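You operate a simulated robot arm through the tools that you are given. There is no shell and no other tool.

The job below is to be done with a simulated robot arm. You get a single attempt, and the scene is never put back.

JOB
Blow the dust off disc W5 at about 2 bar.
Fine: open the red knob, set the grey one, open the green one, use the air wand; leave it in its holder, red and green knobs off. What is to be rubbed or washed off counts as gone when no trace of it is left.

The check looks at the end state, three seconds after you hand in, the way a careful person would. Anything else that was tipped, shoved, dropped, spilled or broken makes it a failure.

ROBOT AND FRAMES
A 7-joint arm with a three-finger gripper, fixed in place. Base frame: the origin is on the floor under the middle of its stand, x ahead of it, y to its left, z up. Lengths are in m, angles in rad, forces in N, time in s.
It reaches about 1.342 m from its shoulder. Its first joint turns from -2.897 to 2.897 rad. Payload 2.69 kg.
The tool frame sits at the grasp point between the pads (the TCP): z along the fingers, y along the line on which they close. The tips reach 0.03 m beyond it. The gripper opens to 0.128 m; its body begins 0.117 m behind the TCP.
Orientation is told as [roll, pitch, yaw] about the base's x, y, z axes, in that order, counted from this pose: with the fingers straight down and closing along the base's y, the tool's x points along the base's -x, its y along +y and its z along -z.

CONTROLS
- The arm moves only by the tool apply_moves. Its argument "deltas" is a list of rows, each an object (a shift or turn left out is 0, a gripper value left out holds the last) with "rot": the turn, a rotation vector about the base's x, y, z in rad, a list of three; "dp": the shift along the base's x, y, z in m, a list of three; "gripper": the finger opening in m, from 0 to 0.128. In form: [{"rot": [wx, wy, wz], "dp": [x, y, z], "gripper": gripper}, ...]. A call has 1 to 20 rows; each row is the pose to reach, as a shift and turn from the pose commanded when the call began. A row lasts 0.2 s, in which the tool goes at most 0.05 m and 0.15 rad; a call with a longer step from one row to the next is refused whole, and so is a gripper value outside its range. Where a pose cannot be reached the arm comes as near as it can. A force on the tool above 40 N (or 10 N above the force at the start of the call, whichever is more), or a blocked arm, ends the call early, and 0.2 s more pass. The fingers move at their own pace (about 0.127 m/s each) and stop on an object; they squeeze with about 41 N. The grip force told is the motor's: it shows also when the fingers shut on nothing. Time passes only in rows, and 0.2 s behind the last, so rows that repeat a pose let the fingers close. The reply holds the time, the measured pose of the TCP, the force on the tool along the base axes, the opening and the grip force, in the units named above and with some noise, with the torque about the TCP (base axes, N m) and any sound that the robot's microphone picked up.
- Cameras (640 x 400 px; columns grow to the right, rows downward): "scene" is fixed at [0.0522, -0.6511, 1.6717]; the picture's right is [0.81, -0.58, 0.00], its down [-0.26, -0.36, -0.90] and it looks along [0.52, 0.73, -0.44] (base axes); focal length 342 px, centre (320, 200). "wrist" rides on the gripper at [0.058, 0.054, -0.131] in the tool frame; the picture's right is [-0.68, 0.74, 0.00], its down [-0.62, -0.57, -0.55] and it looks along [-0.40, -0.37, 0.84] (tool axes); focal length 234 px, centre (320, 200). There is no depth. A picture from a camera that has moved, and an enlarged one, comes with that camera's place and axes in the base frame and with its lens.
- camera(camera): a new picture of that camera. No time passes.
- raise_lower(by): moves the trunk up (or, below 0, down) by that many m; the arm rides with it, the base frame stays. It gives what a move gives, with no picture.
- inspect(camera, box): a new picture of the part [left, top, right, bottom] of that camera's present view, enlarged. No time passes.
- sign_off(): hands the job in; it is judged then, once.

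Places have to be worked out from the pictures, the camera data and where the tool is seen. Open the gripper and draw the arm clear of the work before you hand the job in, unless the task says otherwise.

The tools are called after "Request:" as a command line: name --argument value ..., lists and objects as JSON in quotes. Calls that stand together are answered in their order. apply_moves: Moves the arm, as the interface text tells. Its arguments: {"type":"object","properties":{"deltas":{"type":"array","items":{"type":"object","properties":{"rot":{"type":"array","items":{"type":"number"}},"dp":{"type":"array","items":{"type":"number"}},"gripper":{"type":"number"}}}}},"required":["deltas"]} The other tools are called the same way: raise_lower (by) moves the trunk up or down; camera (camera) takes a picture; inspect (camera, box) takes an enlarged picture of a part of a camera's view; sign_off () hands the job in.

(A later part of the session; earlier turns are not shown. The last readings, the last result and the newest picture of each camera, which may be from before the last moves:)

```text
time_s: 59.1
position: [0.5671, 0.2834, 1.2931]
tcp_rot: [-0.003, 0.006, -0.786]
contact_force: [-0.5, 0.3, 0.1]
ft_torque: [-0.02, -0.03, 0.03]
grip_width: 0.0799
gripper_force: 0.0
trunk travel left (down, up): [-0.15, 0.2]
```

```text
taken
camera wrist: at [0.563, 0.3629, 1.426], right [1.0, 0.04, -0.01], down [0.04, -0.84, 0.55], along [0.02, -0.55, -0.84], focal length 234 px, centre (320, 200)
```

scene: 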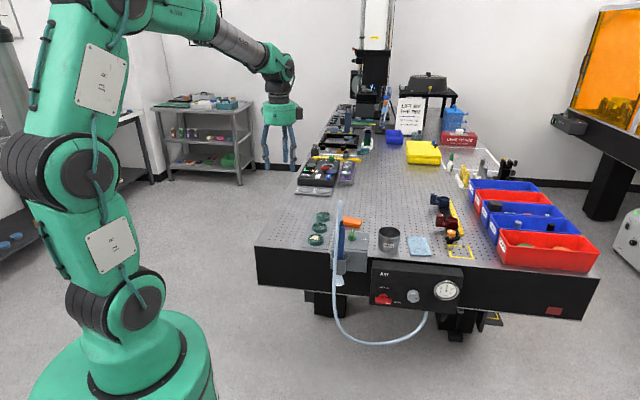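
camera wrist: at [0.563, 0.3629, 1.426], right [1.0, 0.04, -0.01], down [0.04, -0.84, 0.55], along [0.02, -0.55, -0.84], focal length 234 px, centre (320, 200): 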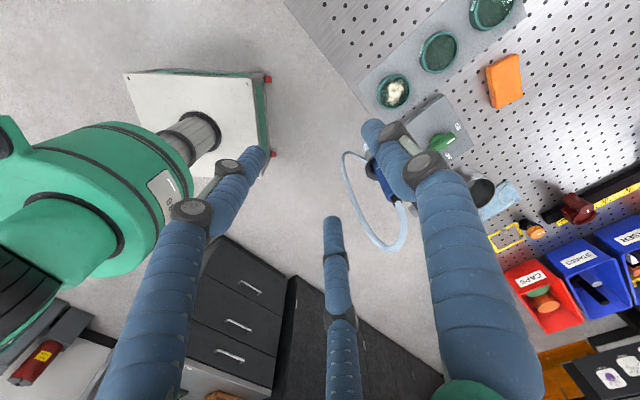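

The arm is clear to the left of the wand. I'll tilt the tool to horizontal, pointing along the table edge toward the wand, while coming down partway.

Request:
apply_moves --deltas '[{"rot": [-0.101, -0.101, 0], "dp": [0, 0, -0.01]}, {"rot": [-0.202, -0.202, 0], "dp": [0, 0, -0.025]}, {"rot": [-0.303, -0.303, 0], "dp": [0, 0, -0.04]}, {"rot": [-0.404, -0.404, 0], "dp": [0, 0, -0.06]}, {"rot": [-0.505, -0.505, 0], "dp": [0, 0, -0.08]}, {"rot": [-0.606, -0.606, 0], "dp": [0, 0, -0.1]}, {"rot": [-0.707, -0.707, 0], "dp": [0, 0, -0.12]}, {"rot": [-0.808, -0.808, 0], "dp": [0, 0, -0.14]}, {"rot": [-0.909, -0.909, 0], "dp": [0, 0, -0.16]}, {"rot": [-1.01, -1.01, 0], "dp": [0, 0, -0.175]}, {"rot": [-1.1107, -1.1107, 0], "dp": [0, 0, -0.19]}, {"rot": [-1.1107, -1.1107, 0], "dp": [0, 0, -0.19]}]'

Request:
camera --camera "scene"

Request:
camera --camera "wrist"

```text
time_s: 61.7
position: [0.5679, 0.2848, 1.1017]
tcp_rot: [0.013, -1.566, -0.801]
contact_force: [0.4, 0.1, -0.6]
ft_torque: [-0.03, -0.02, -0.04]
grip_width: 0.0802
gripper_force: 0.1
trunk travel left (down, up): [-0.15, 0.2]
```

```text
taken
```

scene: 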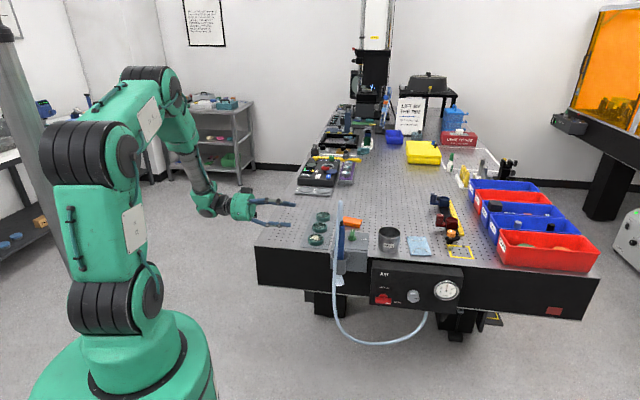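

```text
taken
camera wrist: at [0.5122, 0.4153, 1.0463], right [0.53, 0.52, 0.68], down [-0.79, -0.01, 0.62], along [0.33, -0.86, 0.4], focal length 234 px, centre (320, 200)
```

wrist: 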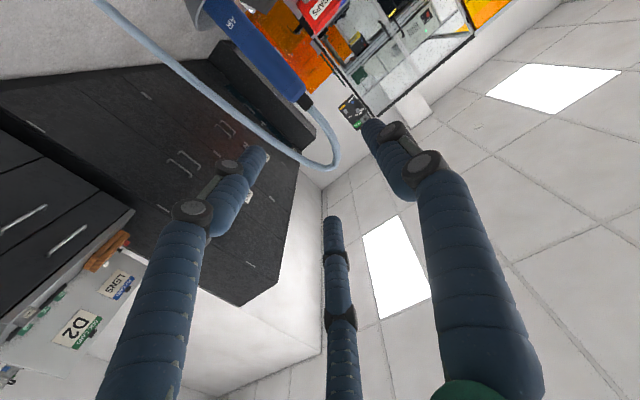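

The wand and its hose are visible from the side. I'll zoom in to locate the wand's axis precisely before lowering.

Request:
inspect --camera "wrist" --box '[180, 0, 360, 180]'

Request:
inspect --camera "scene" --box '[240, 170, 400, 310]'

```text
2.22 times, centred on (270, 90) of wrist
camera zoom: at [0.5122, 0.4153, 1.0463], right [0.53, 0.52, 0.68], down [-0.79, -0.01, 0.62], along [0.33, -0.86, 0.4], focal length 520 px, centre (431, 444)
```

zoom: 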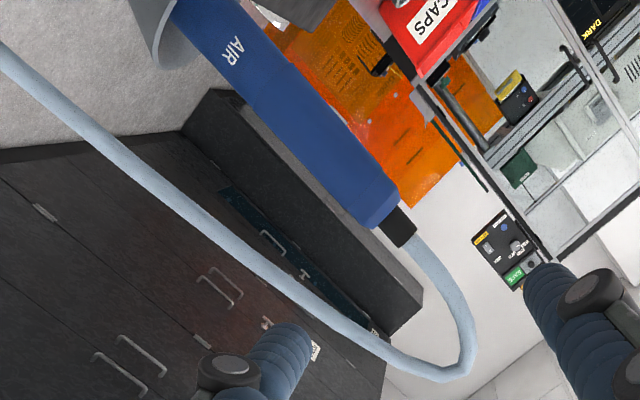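

```text
2.86 times, centred on (320, 240) of scene
camera zoom: at [0.0522, -0.6511, 1.6717], right [0.81, -0.58, 0.0], down [-0.26, -0.36, -0.9], along [0.52, 0.73, -0.44], focal length 976 px, centre (320, 86)
```

zoom: 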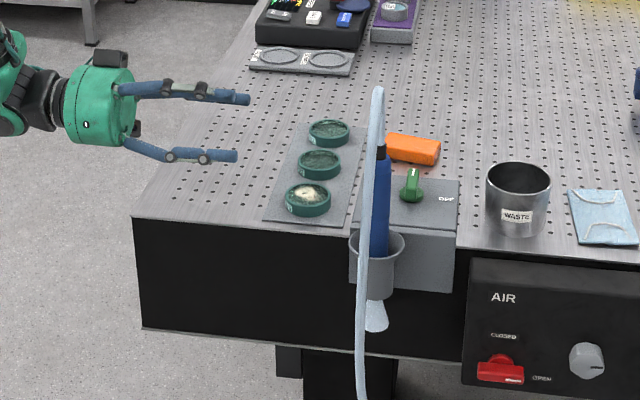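

The wand axis is vertical at E≈0.401, N≈0.598, and the hose hangs about 9 cm in front of it at N≈0.51. I'll lower to Z≈1.025 and come up to 7 cm short of the wand, offset so the three fingers will centre on it.

Request:
apply_moves --deltas '[{"dp": [0.0155, -0.0199, -0.0193], "gripper": 0.09}, {"dp": [0.031, -0.0398, -0.0385]}, {"dp": [0.0464, -0.0597, -0.0578]}, {"dp": [0.0619, -0.0796, -0.077]}, {"dp": [0.0619, -0.0796, -0.077]}]'

Request:
camera --camera "wrist"

Request:
inspect --camera "scene" --box '[240, 170, 400, 310]'

```text
time_s: 62.9
position: [0.6303, 0.2044, 1.0255]
tcp_rot: [0.087, -1.563, -0.874]
contact_force: [-0.4, -0.1, -0.8]
ft_torque: [-0.03, -0.02, -0.05]
grip_width: 0.0901
gripper_force: 0.2
trunk travel left (down, up): [-0.15, 0.2]
```

```text
taken
camera wrist: at [0.5742, 0.3349, 0.9695], right [0.53, 0.51, 0.68], down [-0.79, -0.01, 0.62], along [0.33, -0.86, 0.4], focal length 234 px, centre (320, 200)
```

wrist: 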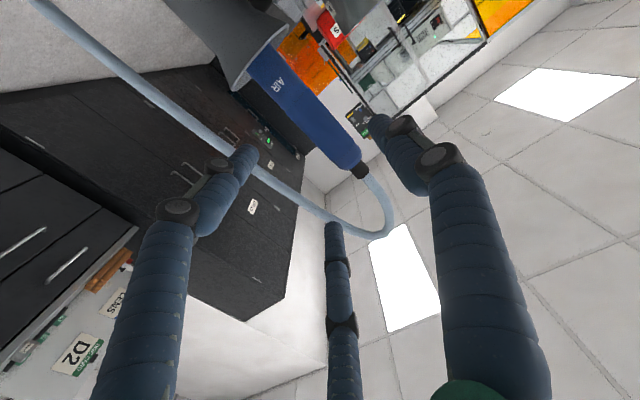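

```text
2.86 times, centred on (320, 240) of scene
camera zoom: at [0.0522, -0.6511, 1.6717], right [0.81, -0.58, 0.0], down [-0.26, -0.36, -0.9], along [0.52, 0.73, -0.44], focal length 976 px, centre (320, 86)
```

zoom: 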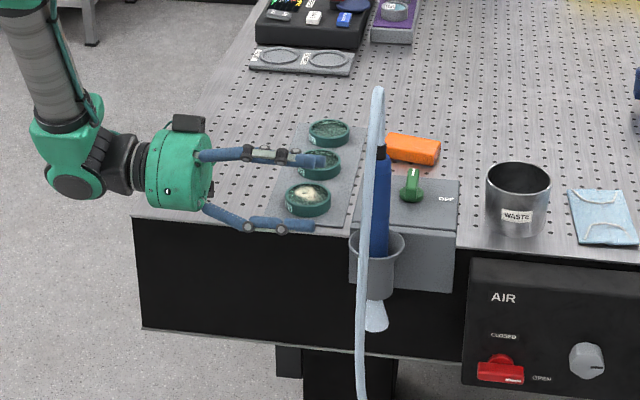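

I'm about 10 cm short of the wand with everything clear. I'll zoom to check the lateral offset of the wand from the tool axis.

Request:
inspect --camera "wrist" --box '[240, 40, 400, 180]'

```text
2.86 times, centred on (320, 110) of wrist
camera zoom: at [0.5742, 0.3349, 0.9695], right [0.53, 0.51, 0.68], down [-0.79, -0.01, 0.62], along [0.33, -0.86, 0.4], focal length 669 px, centre (320, 457)
```

zoom: 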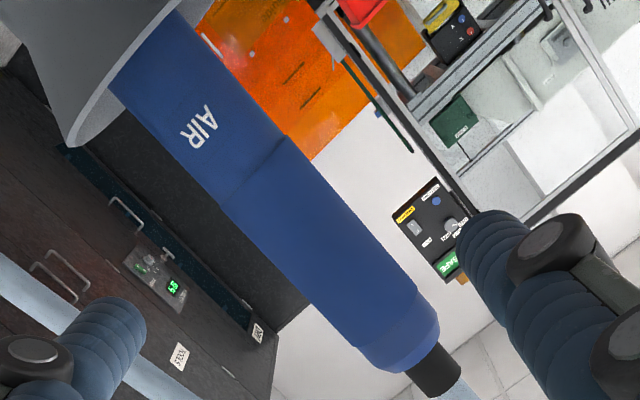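

The wand body measures about 34 mm across with its axis at N≈0.600. I'll advance 10 cm with a 1 mm shift and slightly lower, so the fingers close on the straight part of the body.

Request:
apply_moves --deltas '[{"dp": [0.018, -0.0175, -0.003], "gripper": 0.09}, {"dp": [0.036, -0.035, -0.006]}, {"dp": [0.054, -0.0525, -0.0085]}, {"dp": [0.0714, -0.07, -0.0085]}, {"dp": [0.0714, -0.07, -0.0085]}]'

Request:
camera --camera "wrist"

Request:
inspect --camera "scene" --box '[290, 170, 400, 290]'

```text
time_s: 64.1
position: [0.7015, 0.1344, 1.0173]
tcp_rot: [0.015, -1.564, -0.804]
contact_force: [0.4, -0.1, 0.5]
ft_torque: [0.02, -0.03, -0.02]
grip_width: 0.09
gripper_force: 0.0
trunk travel left (down, up): [-0.15, 0.2]
```

```text
taken
camera wrist: at [0.6455, 0.2652, 0.9611], right [0.53, 0.51, 0.68], down [-0.78, -0.01, 0.62], along [0.33, -0.86, 0.4], focal length 234 px, centre (320, 200)
```

wrist: 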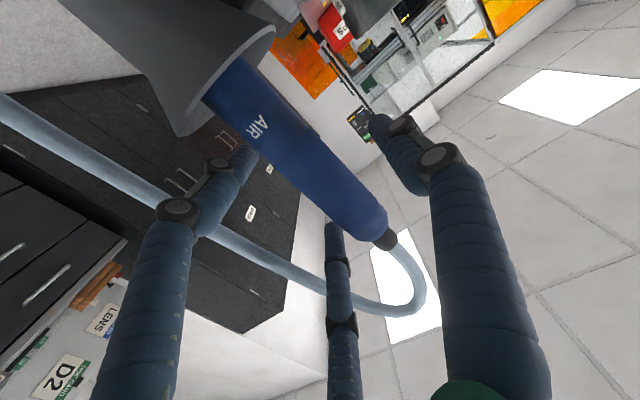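

```text
3.33 times, centred on (345, 230) of scene
camera zoom: at [0.0522, -0.6511, 1.6717], right [0.81, -0.58, 0.0], down [-0.26, -0.36, -0.9], along [0.52, 0.73, -0.44], focal length 1138 px, centre (237, 100)
```

zoom: 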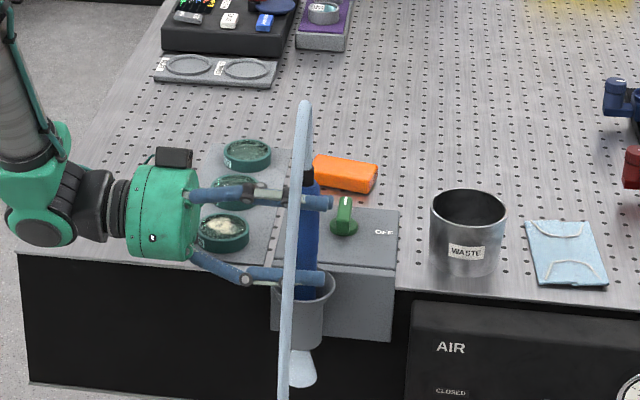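

The wand sits between the single finger and the pair. I'll close gradually to a firm grip.

Request:
apply_moves --deltas '[{"gripper": 0.075}, {"gripper": 0.065}, {"gripper": 0.058}, {"gripper": 0.052}, {"gripper": 0.046}, {"gripper": 0.04}, {"gripper": 0.034}, {"gripper": 0.03}]'

Request:
camera --camera "wrist"

Request:
inspect --camera "scene" --box '[290, 170, 400, 290]'

```text
time_s: 65.9
position: [0.7012, 0.1355, 1.0179]
tcp_rot: [0.04, -1.564, -0.828]
contact_force: [0.8, 0.2, 0.4]
ft_torque: [-0.02, -0.04, -0.01]
grip_width: 0.042
gripper_force: 41.2
trunk travel left (down, up): [-0.15, 0.2]
```

```text
taken
camera wrist: at [0.6453, 0.2654, 0.9611], right [0.53, 0.51, 0.68], down [-0.79, -0.01, 0.62], along [0.33, -0.86, 0.4], focal length 234 px, centre (320, 200)
```

wrist: 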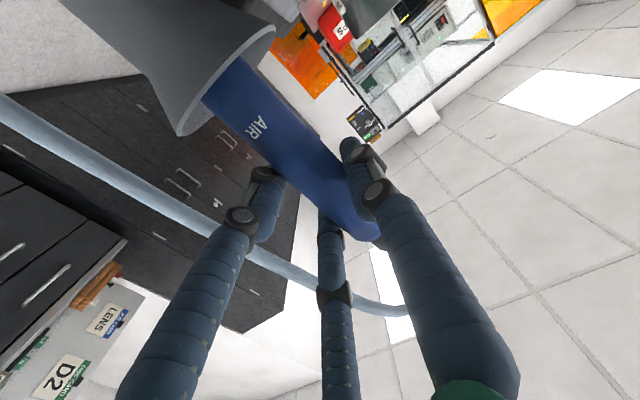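

```text
3.33 times, centred on (345, 230) of scene
camera zoom: at [0.0522, -0.6511, 1.6717], right [0.81, -0.58, 0.0], down [-0.26, -0.36, -0.9], along [0.52, 0.73, -0.44], focal length 1138 px, centre (237, 100)
```

zoom: 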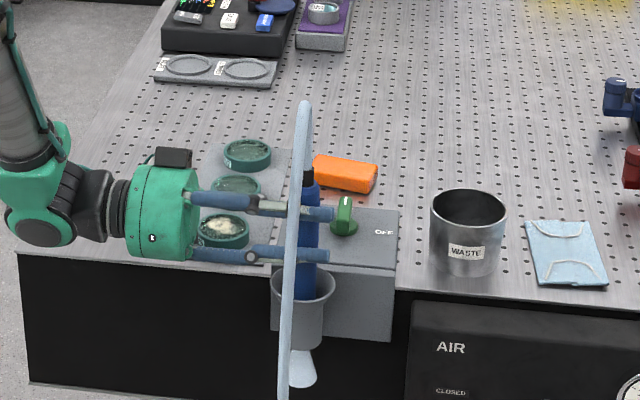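

The wand is held at 41 N with no net load. I'll lift straight up a little first to check that it comes freely.

Request:
apply_moves --deltas '[{"dp": [0, 0, 0.01], "gripper": 0.02}, {"dp": [0, 0, 0.025]}, {"dp": [0, 0, 0.04]}, {"dp": [0, 0, 0.04]}]'

Request:
inspect --camera "scene" --box '[290, 170, 400, 290]'

```text
time_s: 66.9
position: [0.6998, 0.1334, 1.0575]
tcp_rot: [0.01, -1.564, -0.799]
contact_force: [-1.2, 1.0, -1.5]
ft_torque: [-0.02, 0.01, 0.07]
grip_width: 0.0421
gripper_force: 41.1
trunk travel left (down, up): [-0.15, 0.2]
```

```text
3.33 times, centred on (345, 230) of scene
camera zoom: at [0.0522, -0.6511, 1.6717], right [0.81, -0.58, 0.0], down [-0.26, -0.36, -0.9], along [0.52, 0.73, -0.44], focal length 1138 px, centre (237, 100)
```

zoom: 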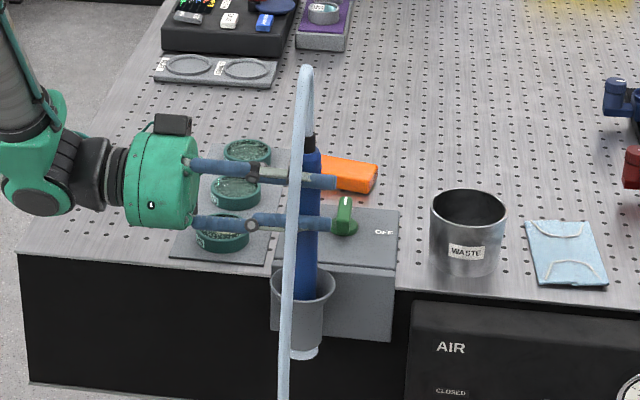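

It lifts freely with only about 1.5 N of weight. I'll continue up until the nozzle is well clear of the cup.

Request:
apply_moves --deltas '[{"dp": [0, 0, 0.025]}, {"dp": [0, 0, 0.05]}, {"dp": [0, 0, 0.075]}, {"dp": [0, 0, 0.1]}, {"dp": [0, 0, 0.1]}]'

Request:
inspect --camera "scene" --box '[290, 150, 400, 290]'

Request:
camera --camera "scene"

```text
time_s: 68.1
position: [0.7006, 0.1341, 1.1579]
tcp_rot: [0.001, -1.562, -0.791]
contact_force: [0.4, -0.4, -1.1]
ft_torque: [0.01, 0.0, 0.02]
grip_width: 0.0415
gripper_force: 40.8
trunk travel left (down, up): [-0.15, 0.2]
```

```text
2.86 times, centred on (345, 220) of scene
camera zoom: at [0.0522, -0.6511, 1.6717], right [0.81, -0.58, 0.0], down [-0.26, -0.36, -0.9], along [0.52, 0.73, -0.44], focal length 976 px, centre (249, 143)
```

zoom: 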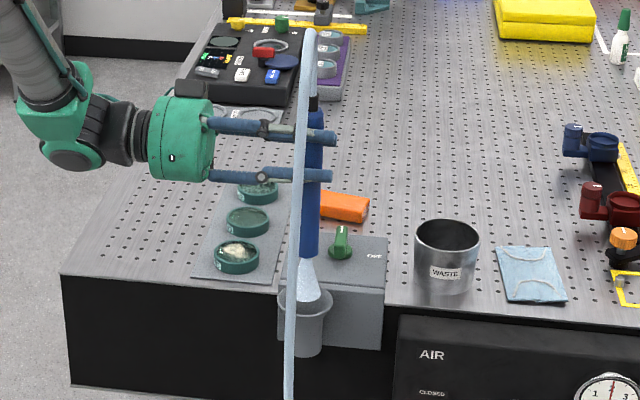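

```text
taken
```

scene: 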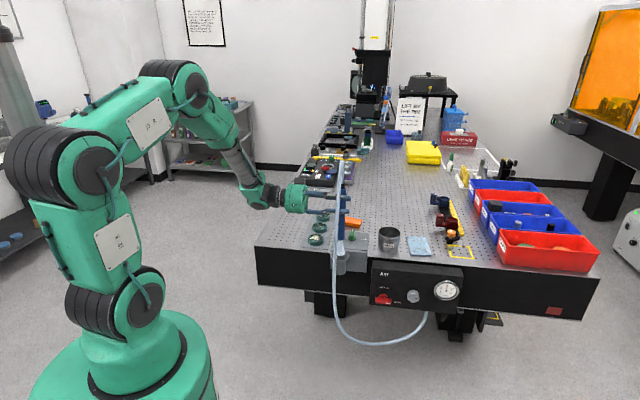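

The nozzle (lower end of the wand) is about 0.15 m below the grip, and a jet cone about 6 cm long points straight down. Combining several views puts W5's rim at about (0.705, 0.296, 0.93). I'll carry the wand sideways over W5 at safe height.

Request:
apply_moves --deltas '[{"dp": [0, 0.035, 0], "gripper": 0.02}, {"dp": [0, 0.07, 0]}, {"dp": [0, 0.105, 0]}, {"dp": [-0.001, 0.14, 0]}, {"dp": [-0.001, 0.156, 0]}, {"dp": [-0.001, 0.156, 0]}]'

Request:
inspect --camera "scene" --box '[280, 150, 400, 290]'

Request:
inspect --camera "scene" --box '[295, 200, 345, 250]'

Request:
camera --camera "wrist"

```text
time_s: 69.5
position: [0.7011, 0.2908, 1.1571]
tcp_rot: [0.004, -1.563, -0.793]
contact_force: [-0.2, -0.5, -1.6]
ft_torque: [-0.02, 0.02, -0.04]
grip_width: 0.0419
gripper_force: 40.7
trunk travel left (down, up): [-0.15, 0.2]
```

```text
2.86 times, centred on (340, 220) of scene
camera zoom: at [0.0522, -0.6511, 1.6717], right [0.81, -0.58, 0.0], down [-0.26, -0.36, -0.9], along [0.52, 0.73, -0.44], focal length 976 px, centre (263, 143)
```

zoom: 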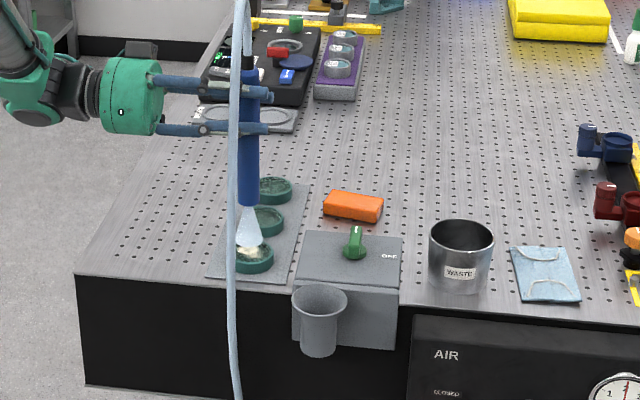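

```text
8.00 times, centred on (320, 225) of scene
camera zoom: at [0.0522, -0.6511, 1.6717], right [0.81, -0.58, 0.0], down [-0.26, -0.36, -0.9], along [0.52, 0.73, -0.44], focal length 2732 px, centre (320, 0)
```

zoom: 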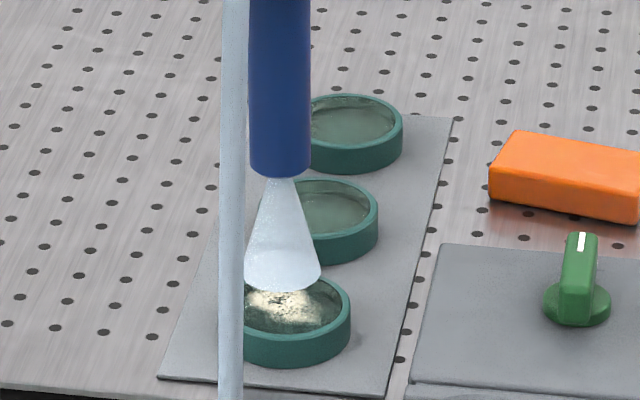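

```text
taken
camera wrist: at [0.6451, 0.422, 1.1009], right [0.53, 0.52, 0.68], down [-0.79, -0.01, 0.62], along [0.33, -0.86, 0.4], focal length 234 px, centre (320, 200)
```

wrist: 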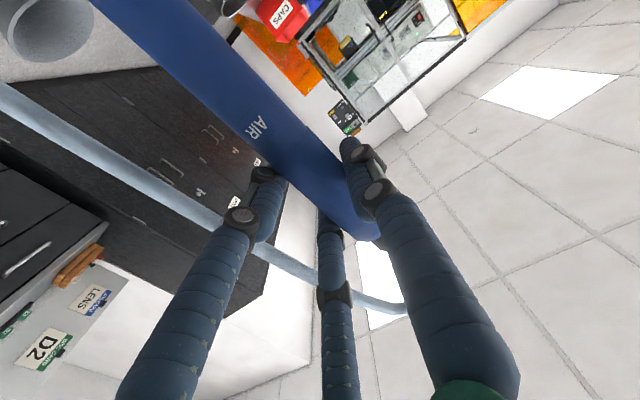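

The jet is hanging over W5's far half, ending just above the disc, and the dust is still there. I'll lower by 3 cm and look at how the jet meets the disc.

Request:
apply_moves --deltas '[{"dp": [0, 0, -0.01]}, {"dp": [0, 0, -0.02]}, {"dp": [0, 0, -0.03]}, {"dp": [0, 0, -0.03]}, {"dp": [0, 0, -0.03]}]'

Request:
inspect --camera "scene" --box '[295, 200, 345, 250]'

```text
time_s: 70.7
position: [0.7001, 0.2911, 1.127]
tcp_rot: [0.027, -1.565, -0.817]
contact_force: [0.7, -0.2, -1.9]
ft_torque: [0.0, 0.03, 0.0]
grip_width: 0.0419
gripper_force: 41.0
trunk travel left (down, up): [-0.15, 0.2]
```

```text
8.00 times, centred on (320, 225) of scene
camera zoom: at [0.0522, -0.6511, 1.6717], right [0.81, -0.58, 0.0], down [-0.26, -0.36, -0.9], along [0.52, 0.73, -0.44], focal length 2732 px, centre (320, 0)
```

zoom: 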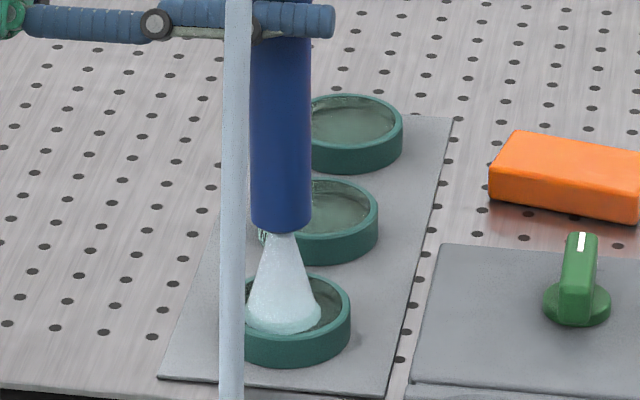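

The jet now lands inside W5's rim, aligned with its centre. I'll sweep in a small circle so it covers the whole glass, including near the rim.

Request:
apply_moves --deltas '[{"dp": [0.01, 0, 0]}, {"dp": [0.016, 0, 0]}, {"dp": [0.0139, 0.008, 0]}, {"dp": [0.008, 0.0139, 0]}, {"dp": [0, 0.016, 0]}, {"dp": [-0.008, 0.0139, 0]}, {"dp": [-0.0139, 0.008, 0]}, {"dp": [-0.016, 0, 0]}, {"dp": [-0.0139, -0.008, 0]}, {"dp": [-0.008, -0.0139, 0]}, {"dp": [0, -0.016, 0]}, {"dp": [0.008, -0.0139, 0]}, {"dp": [0.0139, -0.008, 0]}, {"dp": [0.016, 0, 0]}, {"dp": [0.008, 0, 0]}, {"dp": [0, 0, 0]}]'

Request:
inspect --camera "scene" --box '[295, 200, 345, 250]'

```text
time_s: 74.1
position: [0.7008, 0.2899, 1.1267]
tcp_rot: [0.065, -1.564, -0.859]
contact_force: [0.0, -0.1, -0.6]
ft_torque: [0.0, -0.01, 0.02]
grip_width: 0.042
gripper_force: 40.6
trunk travel left (down, up): [-0.15, 0.2]
```

```text
8.00 times, centred on (320, 225) of scene
camera zoom: at [0.0522, -0.6511, 1.6717], right [0.81, -0.58, 0.0], down [-0.26, -0.36, -0.9], along [0.52, 0.73, -0.44], focal length 2732 px, centre (320, 0)
```

zoom: 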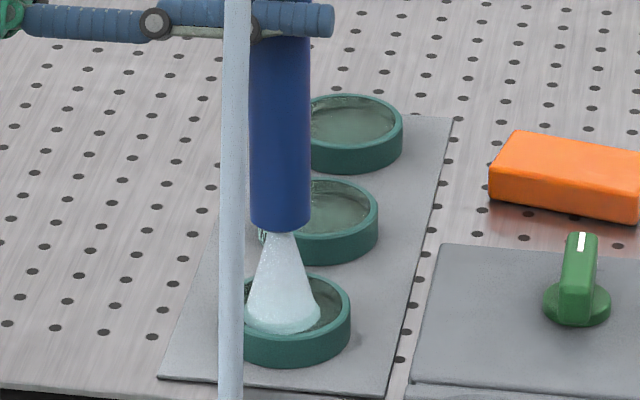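

I'll raise the wand and shift it off toward the holder so I can see the whole disc.

Request:
apply_moves --deltas '[{"dp": [0, 0, 0.02]}, {"dp": [0, 0, 0.04]}, {"dp": [0, -0.035, 0.05]}, {"dp": [0, -0.07, 0.05]}, {"dp": [0, -0.105, 0.05]}, {"dp": [0, -0.14, 0.05]}]'

Request:
inspect --camera "scene" --box '[295, 200, 345, 250]'

Request:
inspect --camera "scene" --box '[300, 225, 335, 250]'

```text
time_s: 75.5
position: [0.6991, 0.1504, 1.1779]
tcp_rot: [-0.03, -1.563, -0.761]
contact_force: [-0.8, 0.8, -1.1]
ft_torque: [-0.02, 0.0, -0.06]
grip_width: 0.0418
gripper_force: 40.9
trunk travel left (down, up): [-0.15, 0.2]
```

```text
8.00 times, centred on (320, 225) of scene
camera zoom: at [0.0522, -0.6511, 1.6717], right [0.81, -0.58, 0.0], down [-0.26, -0.36, -0.9], along [0.52, 0.73, -0.44], focal length 2732 px, centre (320, 0)
```

zoom: 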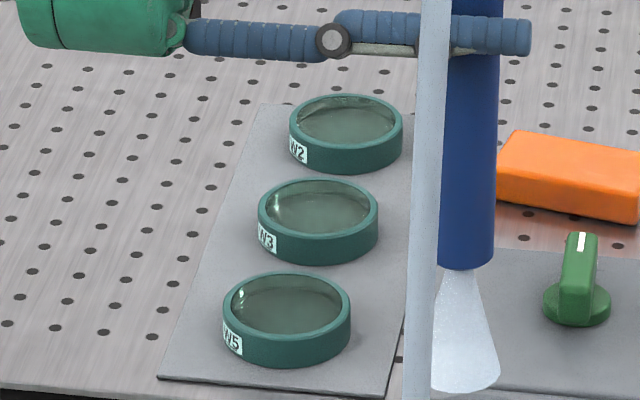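

```text
16.00 times, centred on (318, 238) of scene
camera zoom: at [0.0522, -0.6511, 1.6717], right [0.81, -0.58, 0.0], down [-0.26, -0.36, -0.9], along [0.52, 0.73, -0.44], focal length 5464 px, centre (360, -400)
```

zoom: 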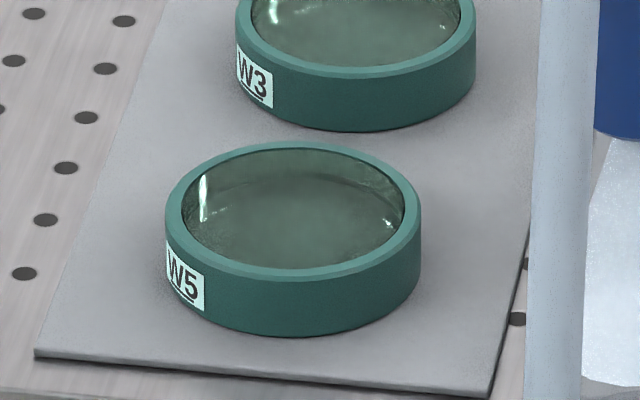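

W5 looks clean, with no trace of dust, and all the discs are undisturbed. I'll bring the wand back over its holder and lower it partway, watching alignment.

Request:
apply_moves --deltas '[{"dp": [0.001, -0.016, 0], "gripper": 0.02}, {"dp": [0.001, -0.016, -0.02]}, {"dp": [0.001, -0.016, -0.045]}, {"dp": [0.001, -0.016, -0.07]}, {"dp": [0.001, -0.016, -0.07]}]'

Request:
inspect --camera "scene" --box '[300, 190, 390, 290]'

Request:
camera --camera "wrist"

```text
time_s: 76.7
position: [0.7004, 0.1342, 1.1075]
tcp_rot: [0.059, -1.563, -0.85]
contact_force: [0.6, 0.3, -2.1]
ft_torque: [-0.04, -0.02, -0.03]
grip_width: 0.0421
gripper_force: 41.3
trunk travel left (down, up): [-0.15, 0.2]
```

```text
4.00 times, centred on (345, 240) of scene
camera zoom: at [0.0522, -0.6511, 1.6717], right [0.81, -0.58, 0.0], down [-0.26, -0.36, -0.9], along [0.52, 0.73, -0.44], focal length 1366 px, centre (220, 40)
```

zoom: 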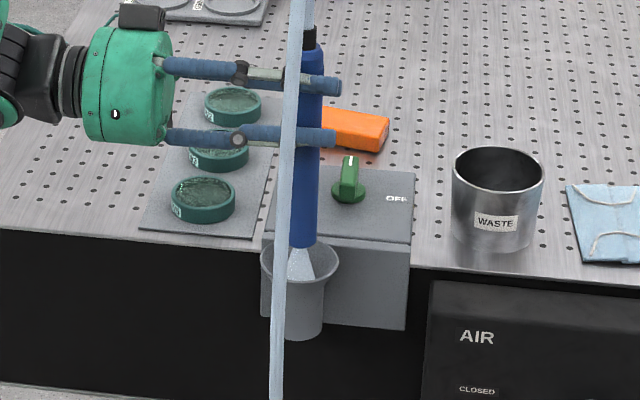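

```text
taken
camera wrist: at [0.6455, 0.2653, 1.0516], right [0.53, 0.51, 0.68], down [-0.79, -0.01, 0.62], along [0.33, -0.86, 0.4], focal length 234 px, centre (320, 200)
```

wrist: 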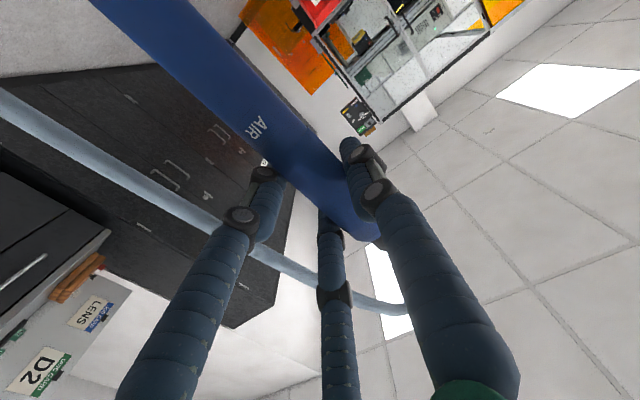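

The nozzle is centred over the cup mouth. I'll lower the remaining 9 cm slowly to the original height.

Request:
apply_moves --deltas '[{"dp": [0, 0, -0.02]}, {"dp": [0, 0, -0.04]}, {"dp": [0, 0, -0.06]}, {"dp": [0, 0, -0.075]}, {"dp": [0, 0, -0.084]}, {"dp": [0, 0, -0.0895]}, {"dp": [0, 0, -0.0895]}]'

Request:
inspect --camera "scene" --box '[300, 190, 390, 290]'

```text
time_s: 78.3
position: [0.6997, 0.1341, 1.0172]
tcp_rot: [0.03, -1.565, -0.821]
contact_force: [1.2, -0.2, -0.8]
ft_torque: [-0.01, 0.0, 0.02]
grip_width: 0.0422
gripper_force: 40.5
trunk travel left (down, up): [-0.15, 0.2]
```

```text
4.00 times, centred on (345, 240) of scene
camera zoom: at [0.0522, -0.6511, 1.6717], right [0.81, -0.58, 0.0], down [-0.26, -0.36, -0.9], along [0.52, 0.73, -0.44], focal length 1366 px, centre (220, 40)
```

zoom: 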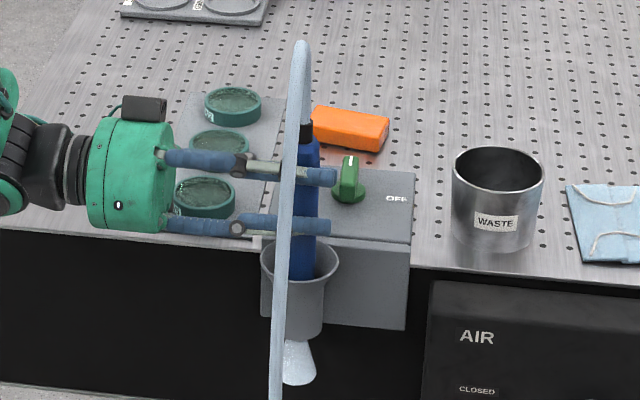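

The wand is back at its original height in the cup with no load. I'll open the fingers gently and check that it stays.

Request:
apply_moves --deltas '[{"gripper": 0.042}, {"gripper": 0.048}, {"gripper": 0.056}, {"gripper": 0.066}, {"gripper": 0.078}, {"gripper": 0.09}, {"gripper": 0.09}]'

Request:
inspect --camera "scene" --box '[300, 190, 390, 290]'

Request:
camera --camera "wrist"

```text
time_s: 79.9
position: [0.6993, 0.1352, 1.0183]
tcp_rot: [0.028, -1.565, -0.82]
contact_force: [-1.1, 1.1, 0.2]
ft_torque: [-0.03, -0.02, 0.04]
grip_width: 0.0899
gripper_force: 0.0
trunk travel left (down, up): [-0.15, 0.2]
```

```text
4.00 times, centred on (345, 240) of scene
camera zoom: at [0.0522, -0.6511, 1.6717], right [0.81, -0.58, 0.0], down [-0.26, -0.36, -0.9], along [0.52, 0.73, -0.44], focal length 1366 px, centre (220, 40)
```

zoom: 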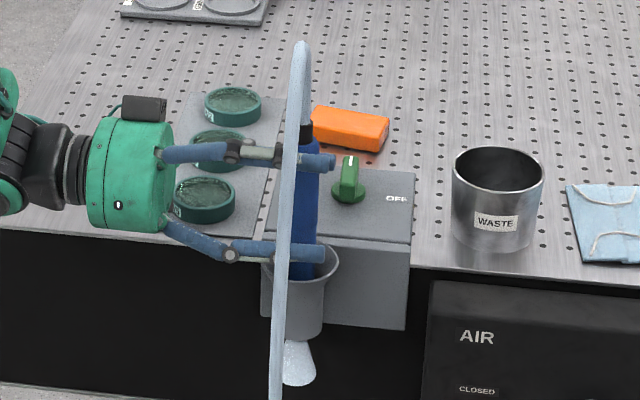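

```text
taken
camera wrist: at [0.6447, 0.265, 0.9619], right [0.53, 0.51, 0.68], down [-0.79, -0.01, 0.62], along [0.33, -0.86, 0.4], focal length 234 px, centre (320, 200)
```

wrist: 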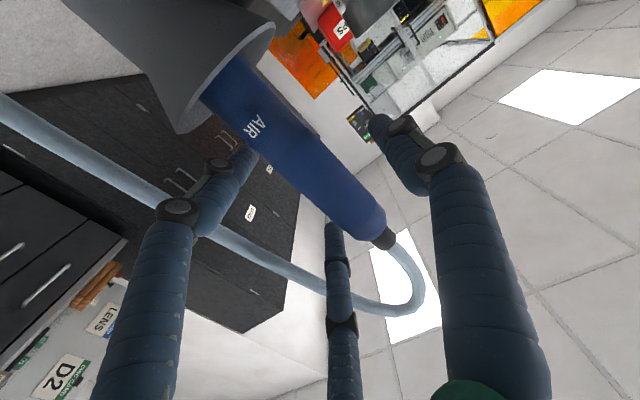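

The wand stays put in its holder. I'll back straight away to the left, then rise and tilt the tool down so the wrist camera can look at W5 from above.

Request:
apply_moves --deltas '[{"dp": [-0.0283, 0.0283, 0], "gripper": 0.09}, {"dp": [-0.0566, 0.0566, 0]}, {"dp": [-0.0849, 0.0849, 0]}, {"dp": [-0.1131, 0.1131, 0]}, {"dp": [-0.1414, 0.1414, 0]}, {"rot": [0.101, 0.101, 0], "dp": [-0.1414, 0.1414, 0.025]}, {"rot": [0.202, 0.202, 0], "dp": [-0.1414, 0.1414, 0.05]}, {"rot": [0.303, 0.303, 0], "dp": [-0.1414, 0.1414, 0.075]}, {"rot": [0.404, 0.404, 0], "dp": [-0.1414, 0.1414, 0.1]}, {"rot": [0.505, 0.505, 0], "dp": [-0.1414, 0.1414, 0.125]}, {"rot": [0.606, 0.606, 0], "dp": [-0.1414, 0.1414, 0.15]}, {"rot": [0.707, 0.707, 0], "dp": [-0.1414, 0.1414, 0.175]}, {"rot": [0.808, 0.808, 0], "dp": [-0.1414, 0.1414, 0.2]}, {"rot": [0.909, 0.909, 0], "dp": [-0.1414, 0.1414, 0.225]}, {"rot": [1.01, 1.01, 0], "dp": [-0.1414, 0.1414, 0.25]}, {"rot": [1.1107, 1.1107, 0], "dp": [-0.1414, 0.1414, 0.275]}, {"rot": [1.1107, 1.1107, 0], "dp": [-0.1414, 0.1414, 0.275]}]'

Request:
camera --camera "wrist"

Request:
inspect --camera "wrist" --box '[340, 50, 460, 150]'

Request:
camera --camera "scene"

```text
time_s: 83.5
position: [0.5609, 0.2754, 1.2938]
tcp_rot: [-0.004, 0.009, -0.785]
contact_force: [0.5, -0.5, -0.8]
ft_torque: [0.03, 0.03, -0.01]
grip_width: 0.0899
gripper_force: 0.1
trunk travel left (down, up): [-0.15, 0.2]
```

```text
taken
camera wrist: at [0.5573, 0.3536, 1.4266], right [1.0, 0.04, -0.01], down [0.04, -0.84, 0.55], along [0.02, -0.55, -0.84], focal length 234 px, centre (320, 200)
```

wrist: 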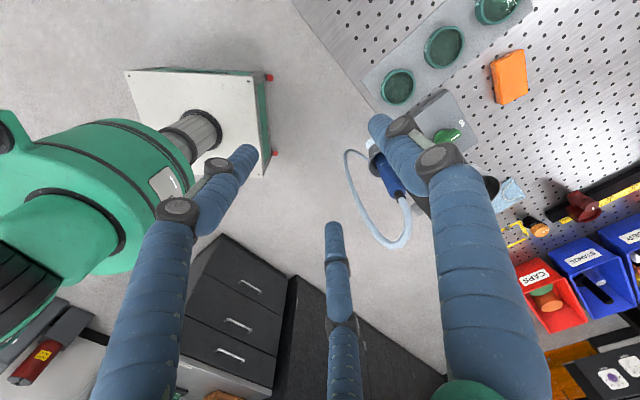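

```text
4.00 times, centred on (400, 100) of wrist
camera zoom: at [0.5573, 0.3536, 1.4266], right [1.0, 0.04, -0.01], down [0.04, -0.84, 0.55], along [0.02, -0.55, -0.84], focal length 937 px, centre (0, 600)
```

zoom: 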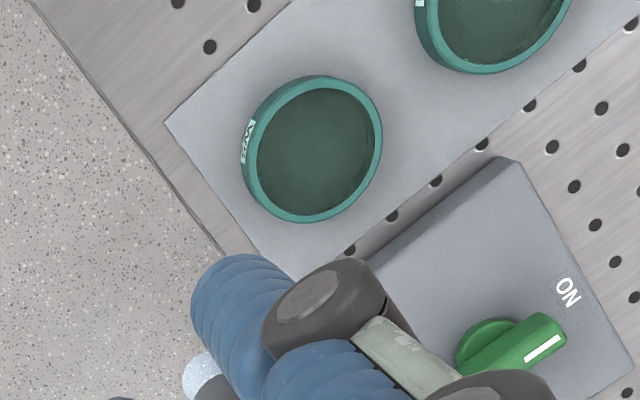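

```text
taken
```

scene: 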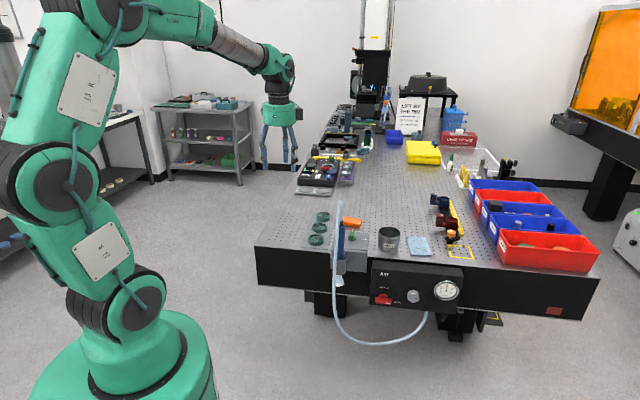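

From above W5 is uniformly clean. Next I'll shut the green knob: back over it at the same pose where I released it, which I can repeat exactly.

Request:
apply_moves --deltas '[{"rot": [0, 0, 0.1428], "dp": [0.0265, -0.0075, 0], "gripper": 0.07}, {"rot": [0, 0, 0.2856], "dp": [0.0531, -0.015, 0]}, {"rot": [0, 0, 0.4284], "dp": [0.0796, -0.0225, 0]}, {"rot": [0, 0, 0.5712], "dp": [0.1062, -0.03, 0]}, {"rot": [0, 0, 0.714], "dp": [0.1327, -0.0375, 0]}, {"rot": [0, 0, 0.8568], "dp": [0.1592, -0.045, 0]}, {"rot": [0, 0, 0.9996], "dp": [0.1858, -0.0525, 0]}, {"rot": [0, 0, 1.1424], "dp": [0.2123, -0.06, 0]}, {"rot": [0, 0, 1.2852], "dp": [0.2389, -0.0675, 0]}, {"rot": [0, 0, 1.428], "dp": [0.2654, -0.075, 0]}, {"rot": [0, 0, 1.571], "dp": [0.2654, -0.075, 0]}, {"rot": [0, 0, 1.571], "dp": [0.2654, -0.075, -0.04]}, {"rot": [0, 0, 1.571], "dp": [0.2654, -0.075, -0.08]}, {"rot": [0, 0, 1.571], "dp": [0.2654, -0.075, -0.12]}, {"rot": [0, 0, 1.571], "dp": [0.2654, -0.075, -0.16]}, {"rot": [0, 0, 1.571], "dp": [0.2654, -0.075, -0.2]}, {"rot": [0, 0, 1.571], "dp": [0.2654, -0.075, -0.2]}]'

Request:
camera --camera "wrist"

Request:
inspect --camera "wrist" --box '[240, 40, 400, 180]'

Request:
inspect --camera "scene" --box '[290, 130, 410, 280]'

```text
time_s: 87.1
position: [0.823, 0.2013, 1.0919]
tcp_rot: [-0.002, 0.007, 0.785]
contact_force: [1.6, 0.5, -0.2]
ft_torque: [-0.02, 0.01, 0.03]
grip_width: 0.0703
gripper_force: 0.2
trunk travel left (down, up): [-0.15, 0.2]
```

```text
taken
camera wrist: at [0.7438, 0.1973, 1.2246], right [-0.04, 1.0, -0.01], down [0.84, 0.04, 0.55], along [0.55, 0.02, -0.84], focal length 234 px, centre (320, 200)
```

wrist: 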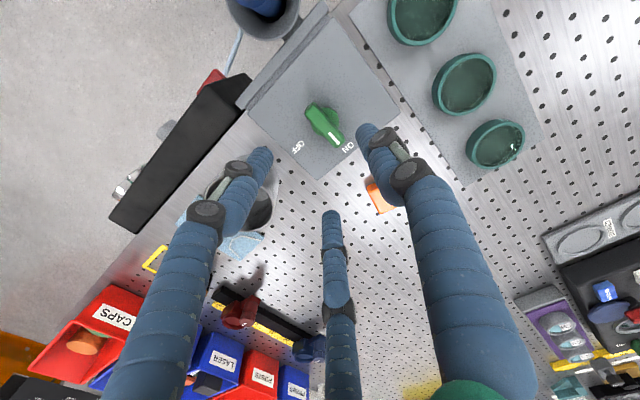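

```text
2.86 times, centred on (320, 110) of wrist
camera zoom: at [0.7438, 0.1973, 1.2246], right [-0.04, 1.0, -0.01], down [0.84, 0.04, 0.55], along [0.55, 0.02, -0.84], focal length 669 px, centre (320, 457)
```

zoom: 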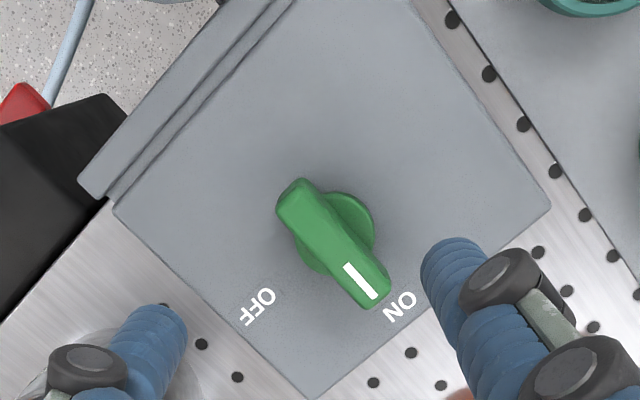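

```text
2.67 times, centred on (350, 205) of scene
camera zoom: at [0.0522, -0.6511, 1.6717], right [0.81, -0.58, 0.0], down [-0.26, -0.36, -0.9], along [0.52, 0.73, -0.44], focal length 911 px, centre (240, 187)
```

zoom: 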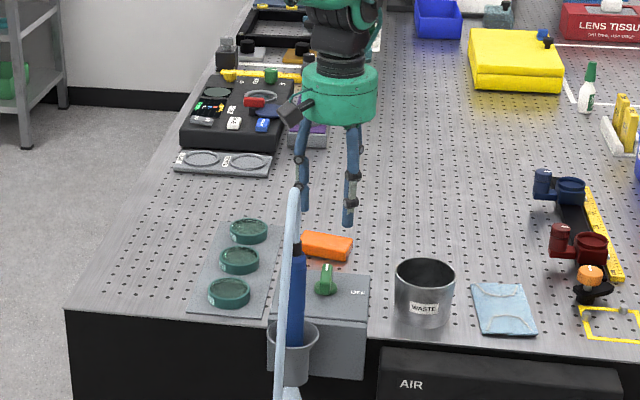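

The green lever points at ON, aligned as when I left it. I'll descend to the same height and close on the bar.

Request:
apply_moves --deltas '[{"dp": [0, 0, -0.04], "gripper": 0.07}, {"dp": [0, 0, -0.08]}, {"dp": [0, 0, -0.105]}, {"dp": [0, 0, -0.12]}, {"dp": [0, 0, -0.12]}, {"dp": [0, 0, -0.12], "gripper": 0.045}, {"dp": [0, 0, -0.12], "gripper": 0.032}, {"dp": [0, 0, -0.12], "gripper": 0.024}, {"dp": [0, 0, -0.12], "gripper": 0.018}, {"dp": [0, 0, -0.12], "gripper": 0.018}]'

Request:
inspect --camera "wrist" --box '[240, 80, 400, 220]'

```text
time_s: 89.3
position: [0.8236, 0.2012, 0.9734]
tcp_rot: [-0.003, 0.008, 0.785]
contact_force: [-9.2, 11.6, -1.6]
ft_torque: [0.57, 0.21, -0.02]
grip_width: 0.0256
gripper_force: 44.6
trunk travel left (down, up): [-0.15, 0.2]
```

```text
2.86 times, centred on (320, 150) of wrist
camera zoom: at [0.7439, 0.1983, 1.1056], right [-0.04, 1.0, -0.01], down [0.84, 0.04, 0.55], along [0.55, 0.02, -0.84], focal length 669 px, centre (320, 343)
```

zoom: 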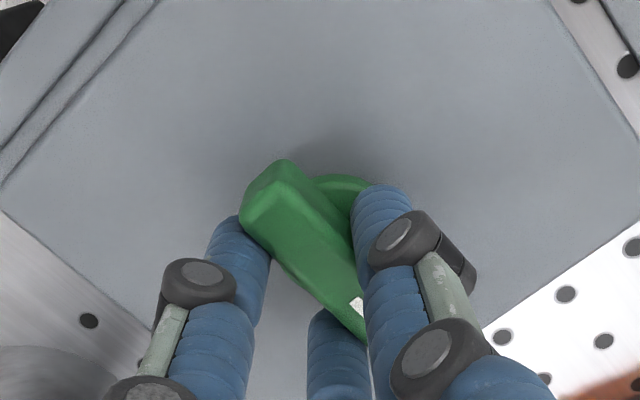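

The bar is gripped again at 26 mm. I'll turn it clockwise back toward OFF, first about half the travel along the pivot arc.

Request:
apply_moves --deltas '[{"dp": [-0.0006, 0.0005, 0], "gripper": 0.012}, {"rot": [0, 0, -0.143], "dp": [-0.0013, 0.0001, 0]}, {"rot": [0, 0, -0.286], "dp": [-0.002, -0.0001, 0]}, {"rot": [0, 0, -0.429], "dp": [-0.0027, -0.0003, 0]}, {"rot": [0, 0, -0.571], "dp": [-0.0033, -0.0004, 0]}, {"rot": [0, 0, -0.714], "dp": [-0.0042, -0.0004, 0]}]'

Request:
inspect --camera "wrist" --box '[240, 80, 400, 220]'

```text
time_s: 90.7
position: [0.8197, 0.201, 0.9729]
tcp_rot: [-0.002, 0.007, 0.068]
contact_force: [-0.5, 0.1, -2.3]
ft_torque: [0.24, 0.49, -0.04]
grip_width: 0.0254
gripper_force: 44.9
trunk travel left (down, up): [-0.15, 0.2]
```

```text
2.86 times, centred on (320, 150) of wrist
camera zoom: at [0.7582, 0.2494, 1.1055], right [0.62, 0.78, -0.01], down [0.66, -0.52, 0.55], along [0.42, -0.35, -0.84], focal length 669 px, centre (320, 343)
```

zoom: 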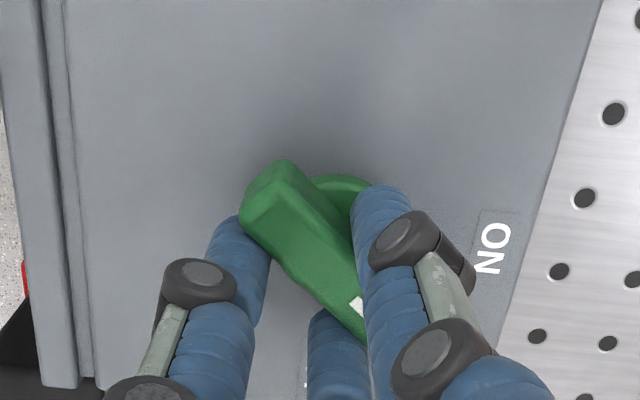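

Forces are near zero, so I'll finish the turn to OFF.

Request:
apply_moves --deltas '[{"rot": [0, 0, -0.143], "dp": [-0.0007, 0.0002, 0], "gripper": 0.012}, {"rot": [0, 0, -0.286], "dp": [-0.0012, 0.0005, 0]}, {"rot": [0, 0, -0.429], "dp": [-0.0019, 0.0008, 0]}, {"rot": [0, 0, -0.571], "dp": [-0.0026, 0.0012, 0]}, {"rot": [0, 0, -0.714], "dp": [-0.003, 0.0018, 0]}, {"rot": [0, 0, -0.857], "dp": [-0.0035, 0.0023, 0]}, {"rot": [0, 0, -0.872], "dp": [-0.0035, 0.0023, 0]}]'

Request:
inspect --camera "wrist" --box '[240, 80, 400, 220]'

Request:
inspect --camera "scene" --box '[310, 190, 400, 300]'

```text
time_s: 92.3
position: [0.8159, 0.2017, 0.9732]
tcp_rot: [-0.004, 0.006, -0.802]
contact_force: [-5.6, -17.4, -0.4]
ft_torque: [-0.53, -0.4, 0.72]
grip_width: 0.0257
gripper_force: 44.9
trunk travel left (down, up): [-0.15, 0.2]
```

```text
2.86 times, centred on (320, 150) of wrist
camera zoom: at [0.8144, 0.28, 1.1055], right [1.0, 0.03, -0.01], down [0.03, -0.84, 0.55], along [0.01, -0.55, -0.84], focal length 669 px, centre (320, 343)
```

zoom: 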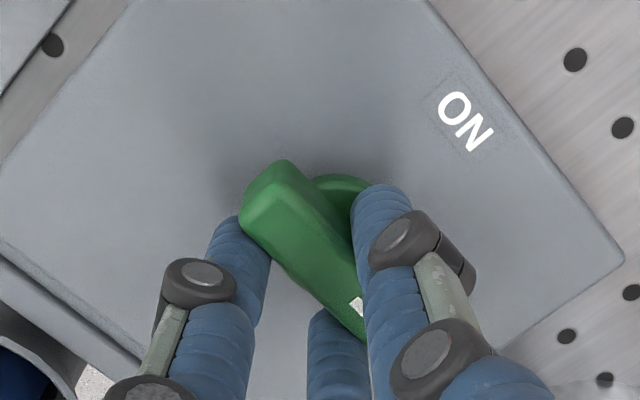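

```text
3.64 times, centred on (355, 245) of scene
camera zoom: at [0.0522, -0.6511, 1.6717], right [0.81, -0.58, 0.0], down [-0.26, -0.36, -0.9], along [0.52, 0.73, -0.44], focal length 1242 px, centre (193, 36)
```

zoom: 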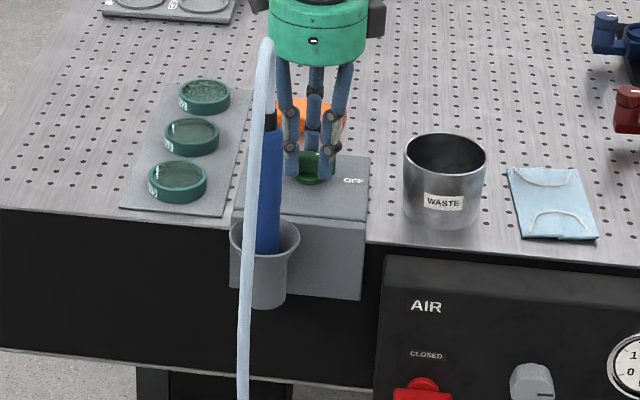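

The jet is gone and there's a small stop torque, so green is at OFF. I'll release and rise.

Request:
apply_moves --deltas '[{"rot": [0, 0, 0.015], "gripper": 0.03}, {"rot": [0, 0, 0.015], "gripper": 0.045}, {"rot": [0, 0, 0.015], "gripper": 0.07}, {"rot": [0, 0, 0.015], "gripper": 0.07}, {"rot": [0, 0, 0.015], "dp": [0, 0, 0.04]}, {"rot": [0, 0, 0.015], "dp": [0, 0, 0.085]}, {"rot": [0, 0, 0.015], "dp": [0, 0, 0.13]}, {"rot": [0, 0, 0.015], "dp": [0, 0, 0.175]}, {"rot": [0, 0, 0.015], "dp": [0, 0, 0.22]}, {"rot": [0, 0, 0.015], "dp": [0, 0, 0.265]}, {"rot": [0, 0, 0.015], "dp": [0, 0, 0.31]}, {"rot": [0, 0, 0.015], "dp": [0, 0, 0.35]}]'

Request:
inspect --camera "scene" --box '[310, 190, 480, 320]'

Request:
camera --camera "wrist"

Request:
inspect --camera "wrist" --box '[250, 0, 400, 120]'

```text
time_s: 94.9
position: [0.8157, 0.2028, 1.3221]
tcp_rot: [-0.006, 0.007, -0.786]
contact_force: [0.0, 0.6, 1.3]
ft_torque: [0.01, -0.02, -0.02]
grip_width: 0.0698
gripper_force: 0.1
trunk travel left (down, up): [-0.15, 0.2]
```

```text
3.08 times, centred on (395, 255) of scene
camera zoom: at [0.0522, -0.6511, 1.6717], right [0.81, -0.58, 0.0], down [-0.26, -0.36, -0.9], along [0.52, 0.73, -0.44], focal length 1051 px, centre (89, 31)
```

zoom: 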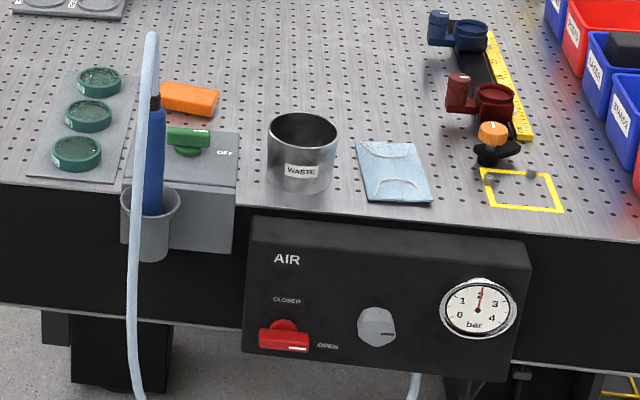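

```text
taken
camera wrist: at [0.8128, 0.2814, 1.4552], right [1.0, 0.04, -0.01], down [0.04, -0.84, 0.55], along [0.02, -0.55, -0.84], focal length 234 px, centre (320, 200)
```

wrist: 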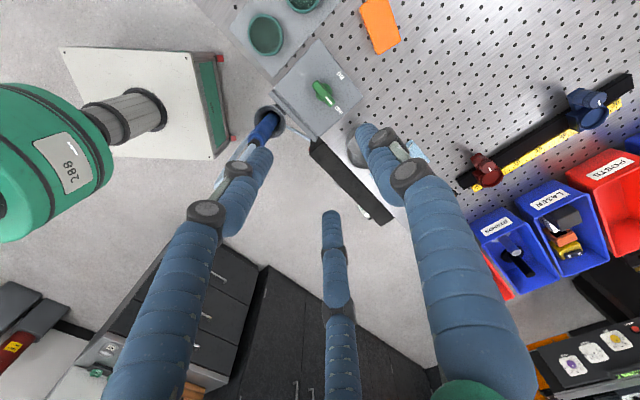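

```text
3.33 times, centred on (325, 60) of wrist
camera zoom: at [0.8128, 0.2814, 1.4552], right [1.0, 0.04, -0.01], down [0.04, -0.84, 0.55], along [0.02, -0.55, -0.84], focal length 781 px, centre (303, 667)
```

zoom: 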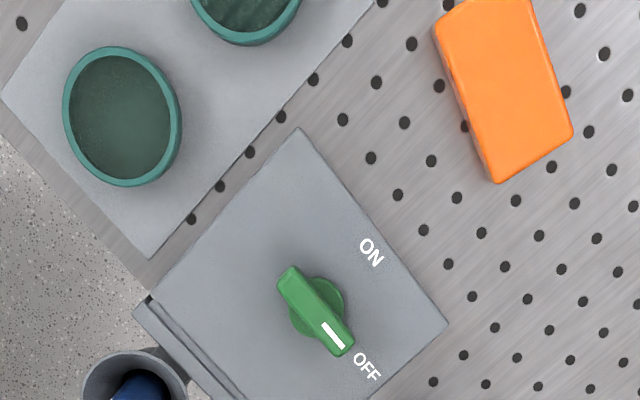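

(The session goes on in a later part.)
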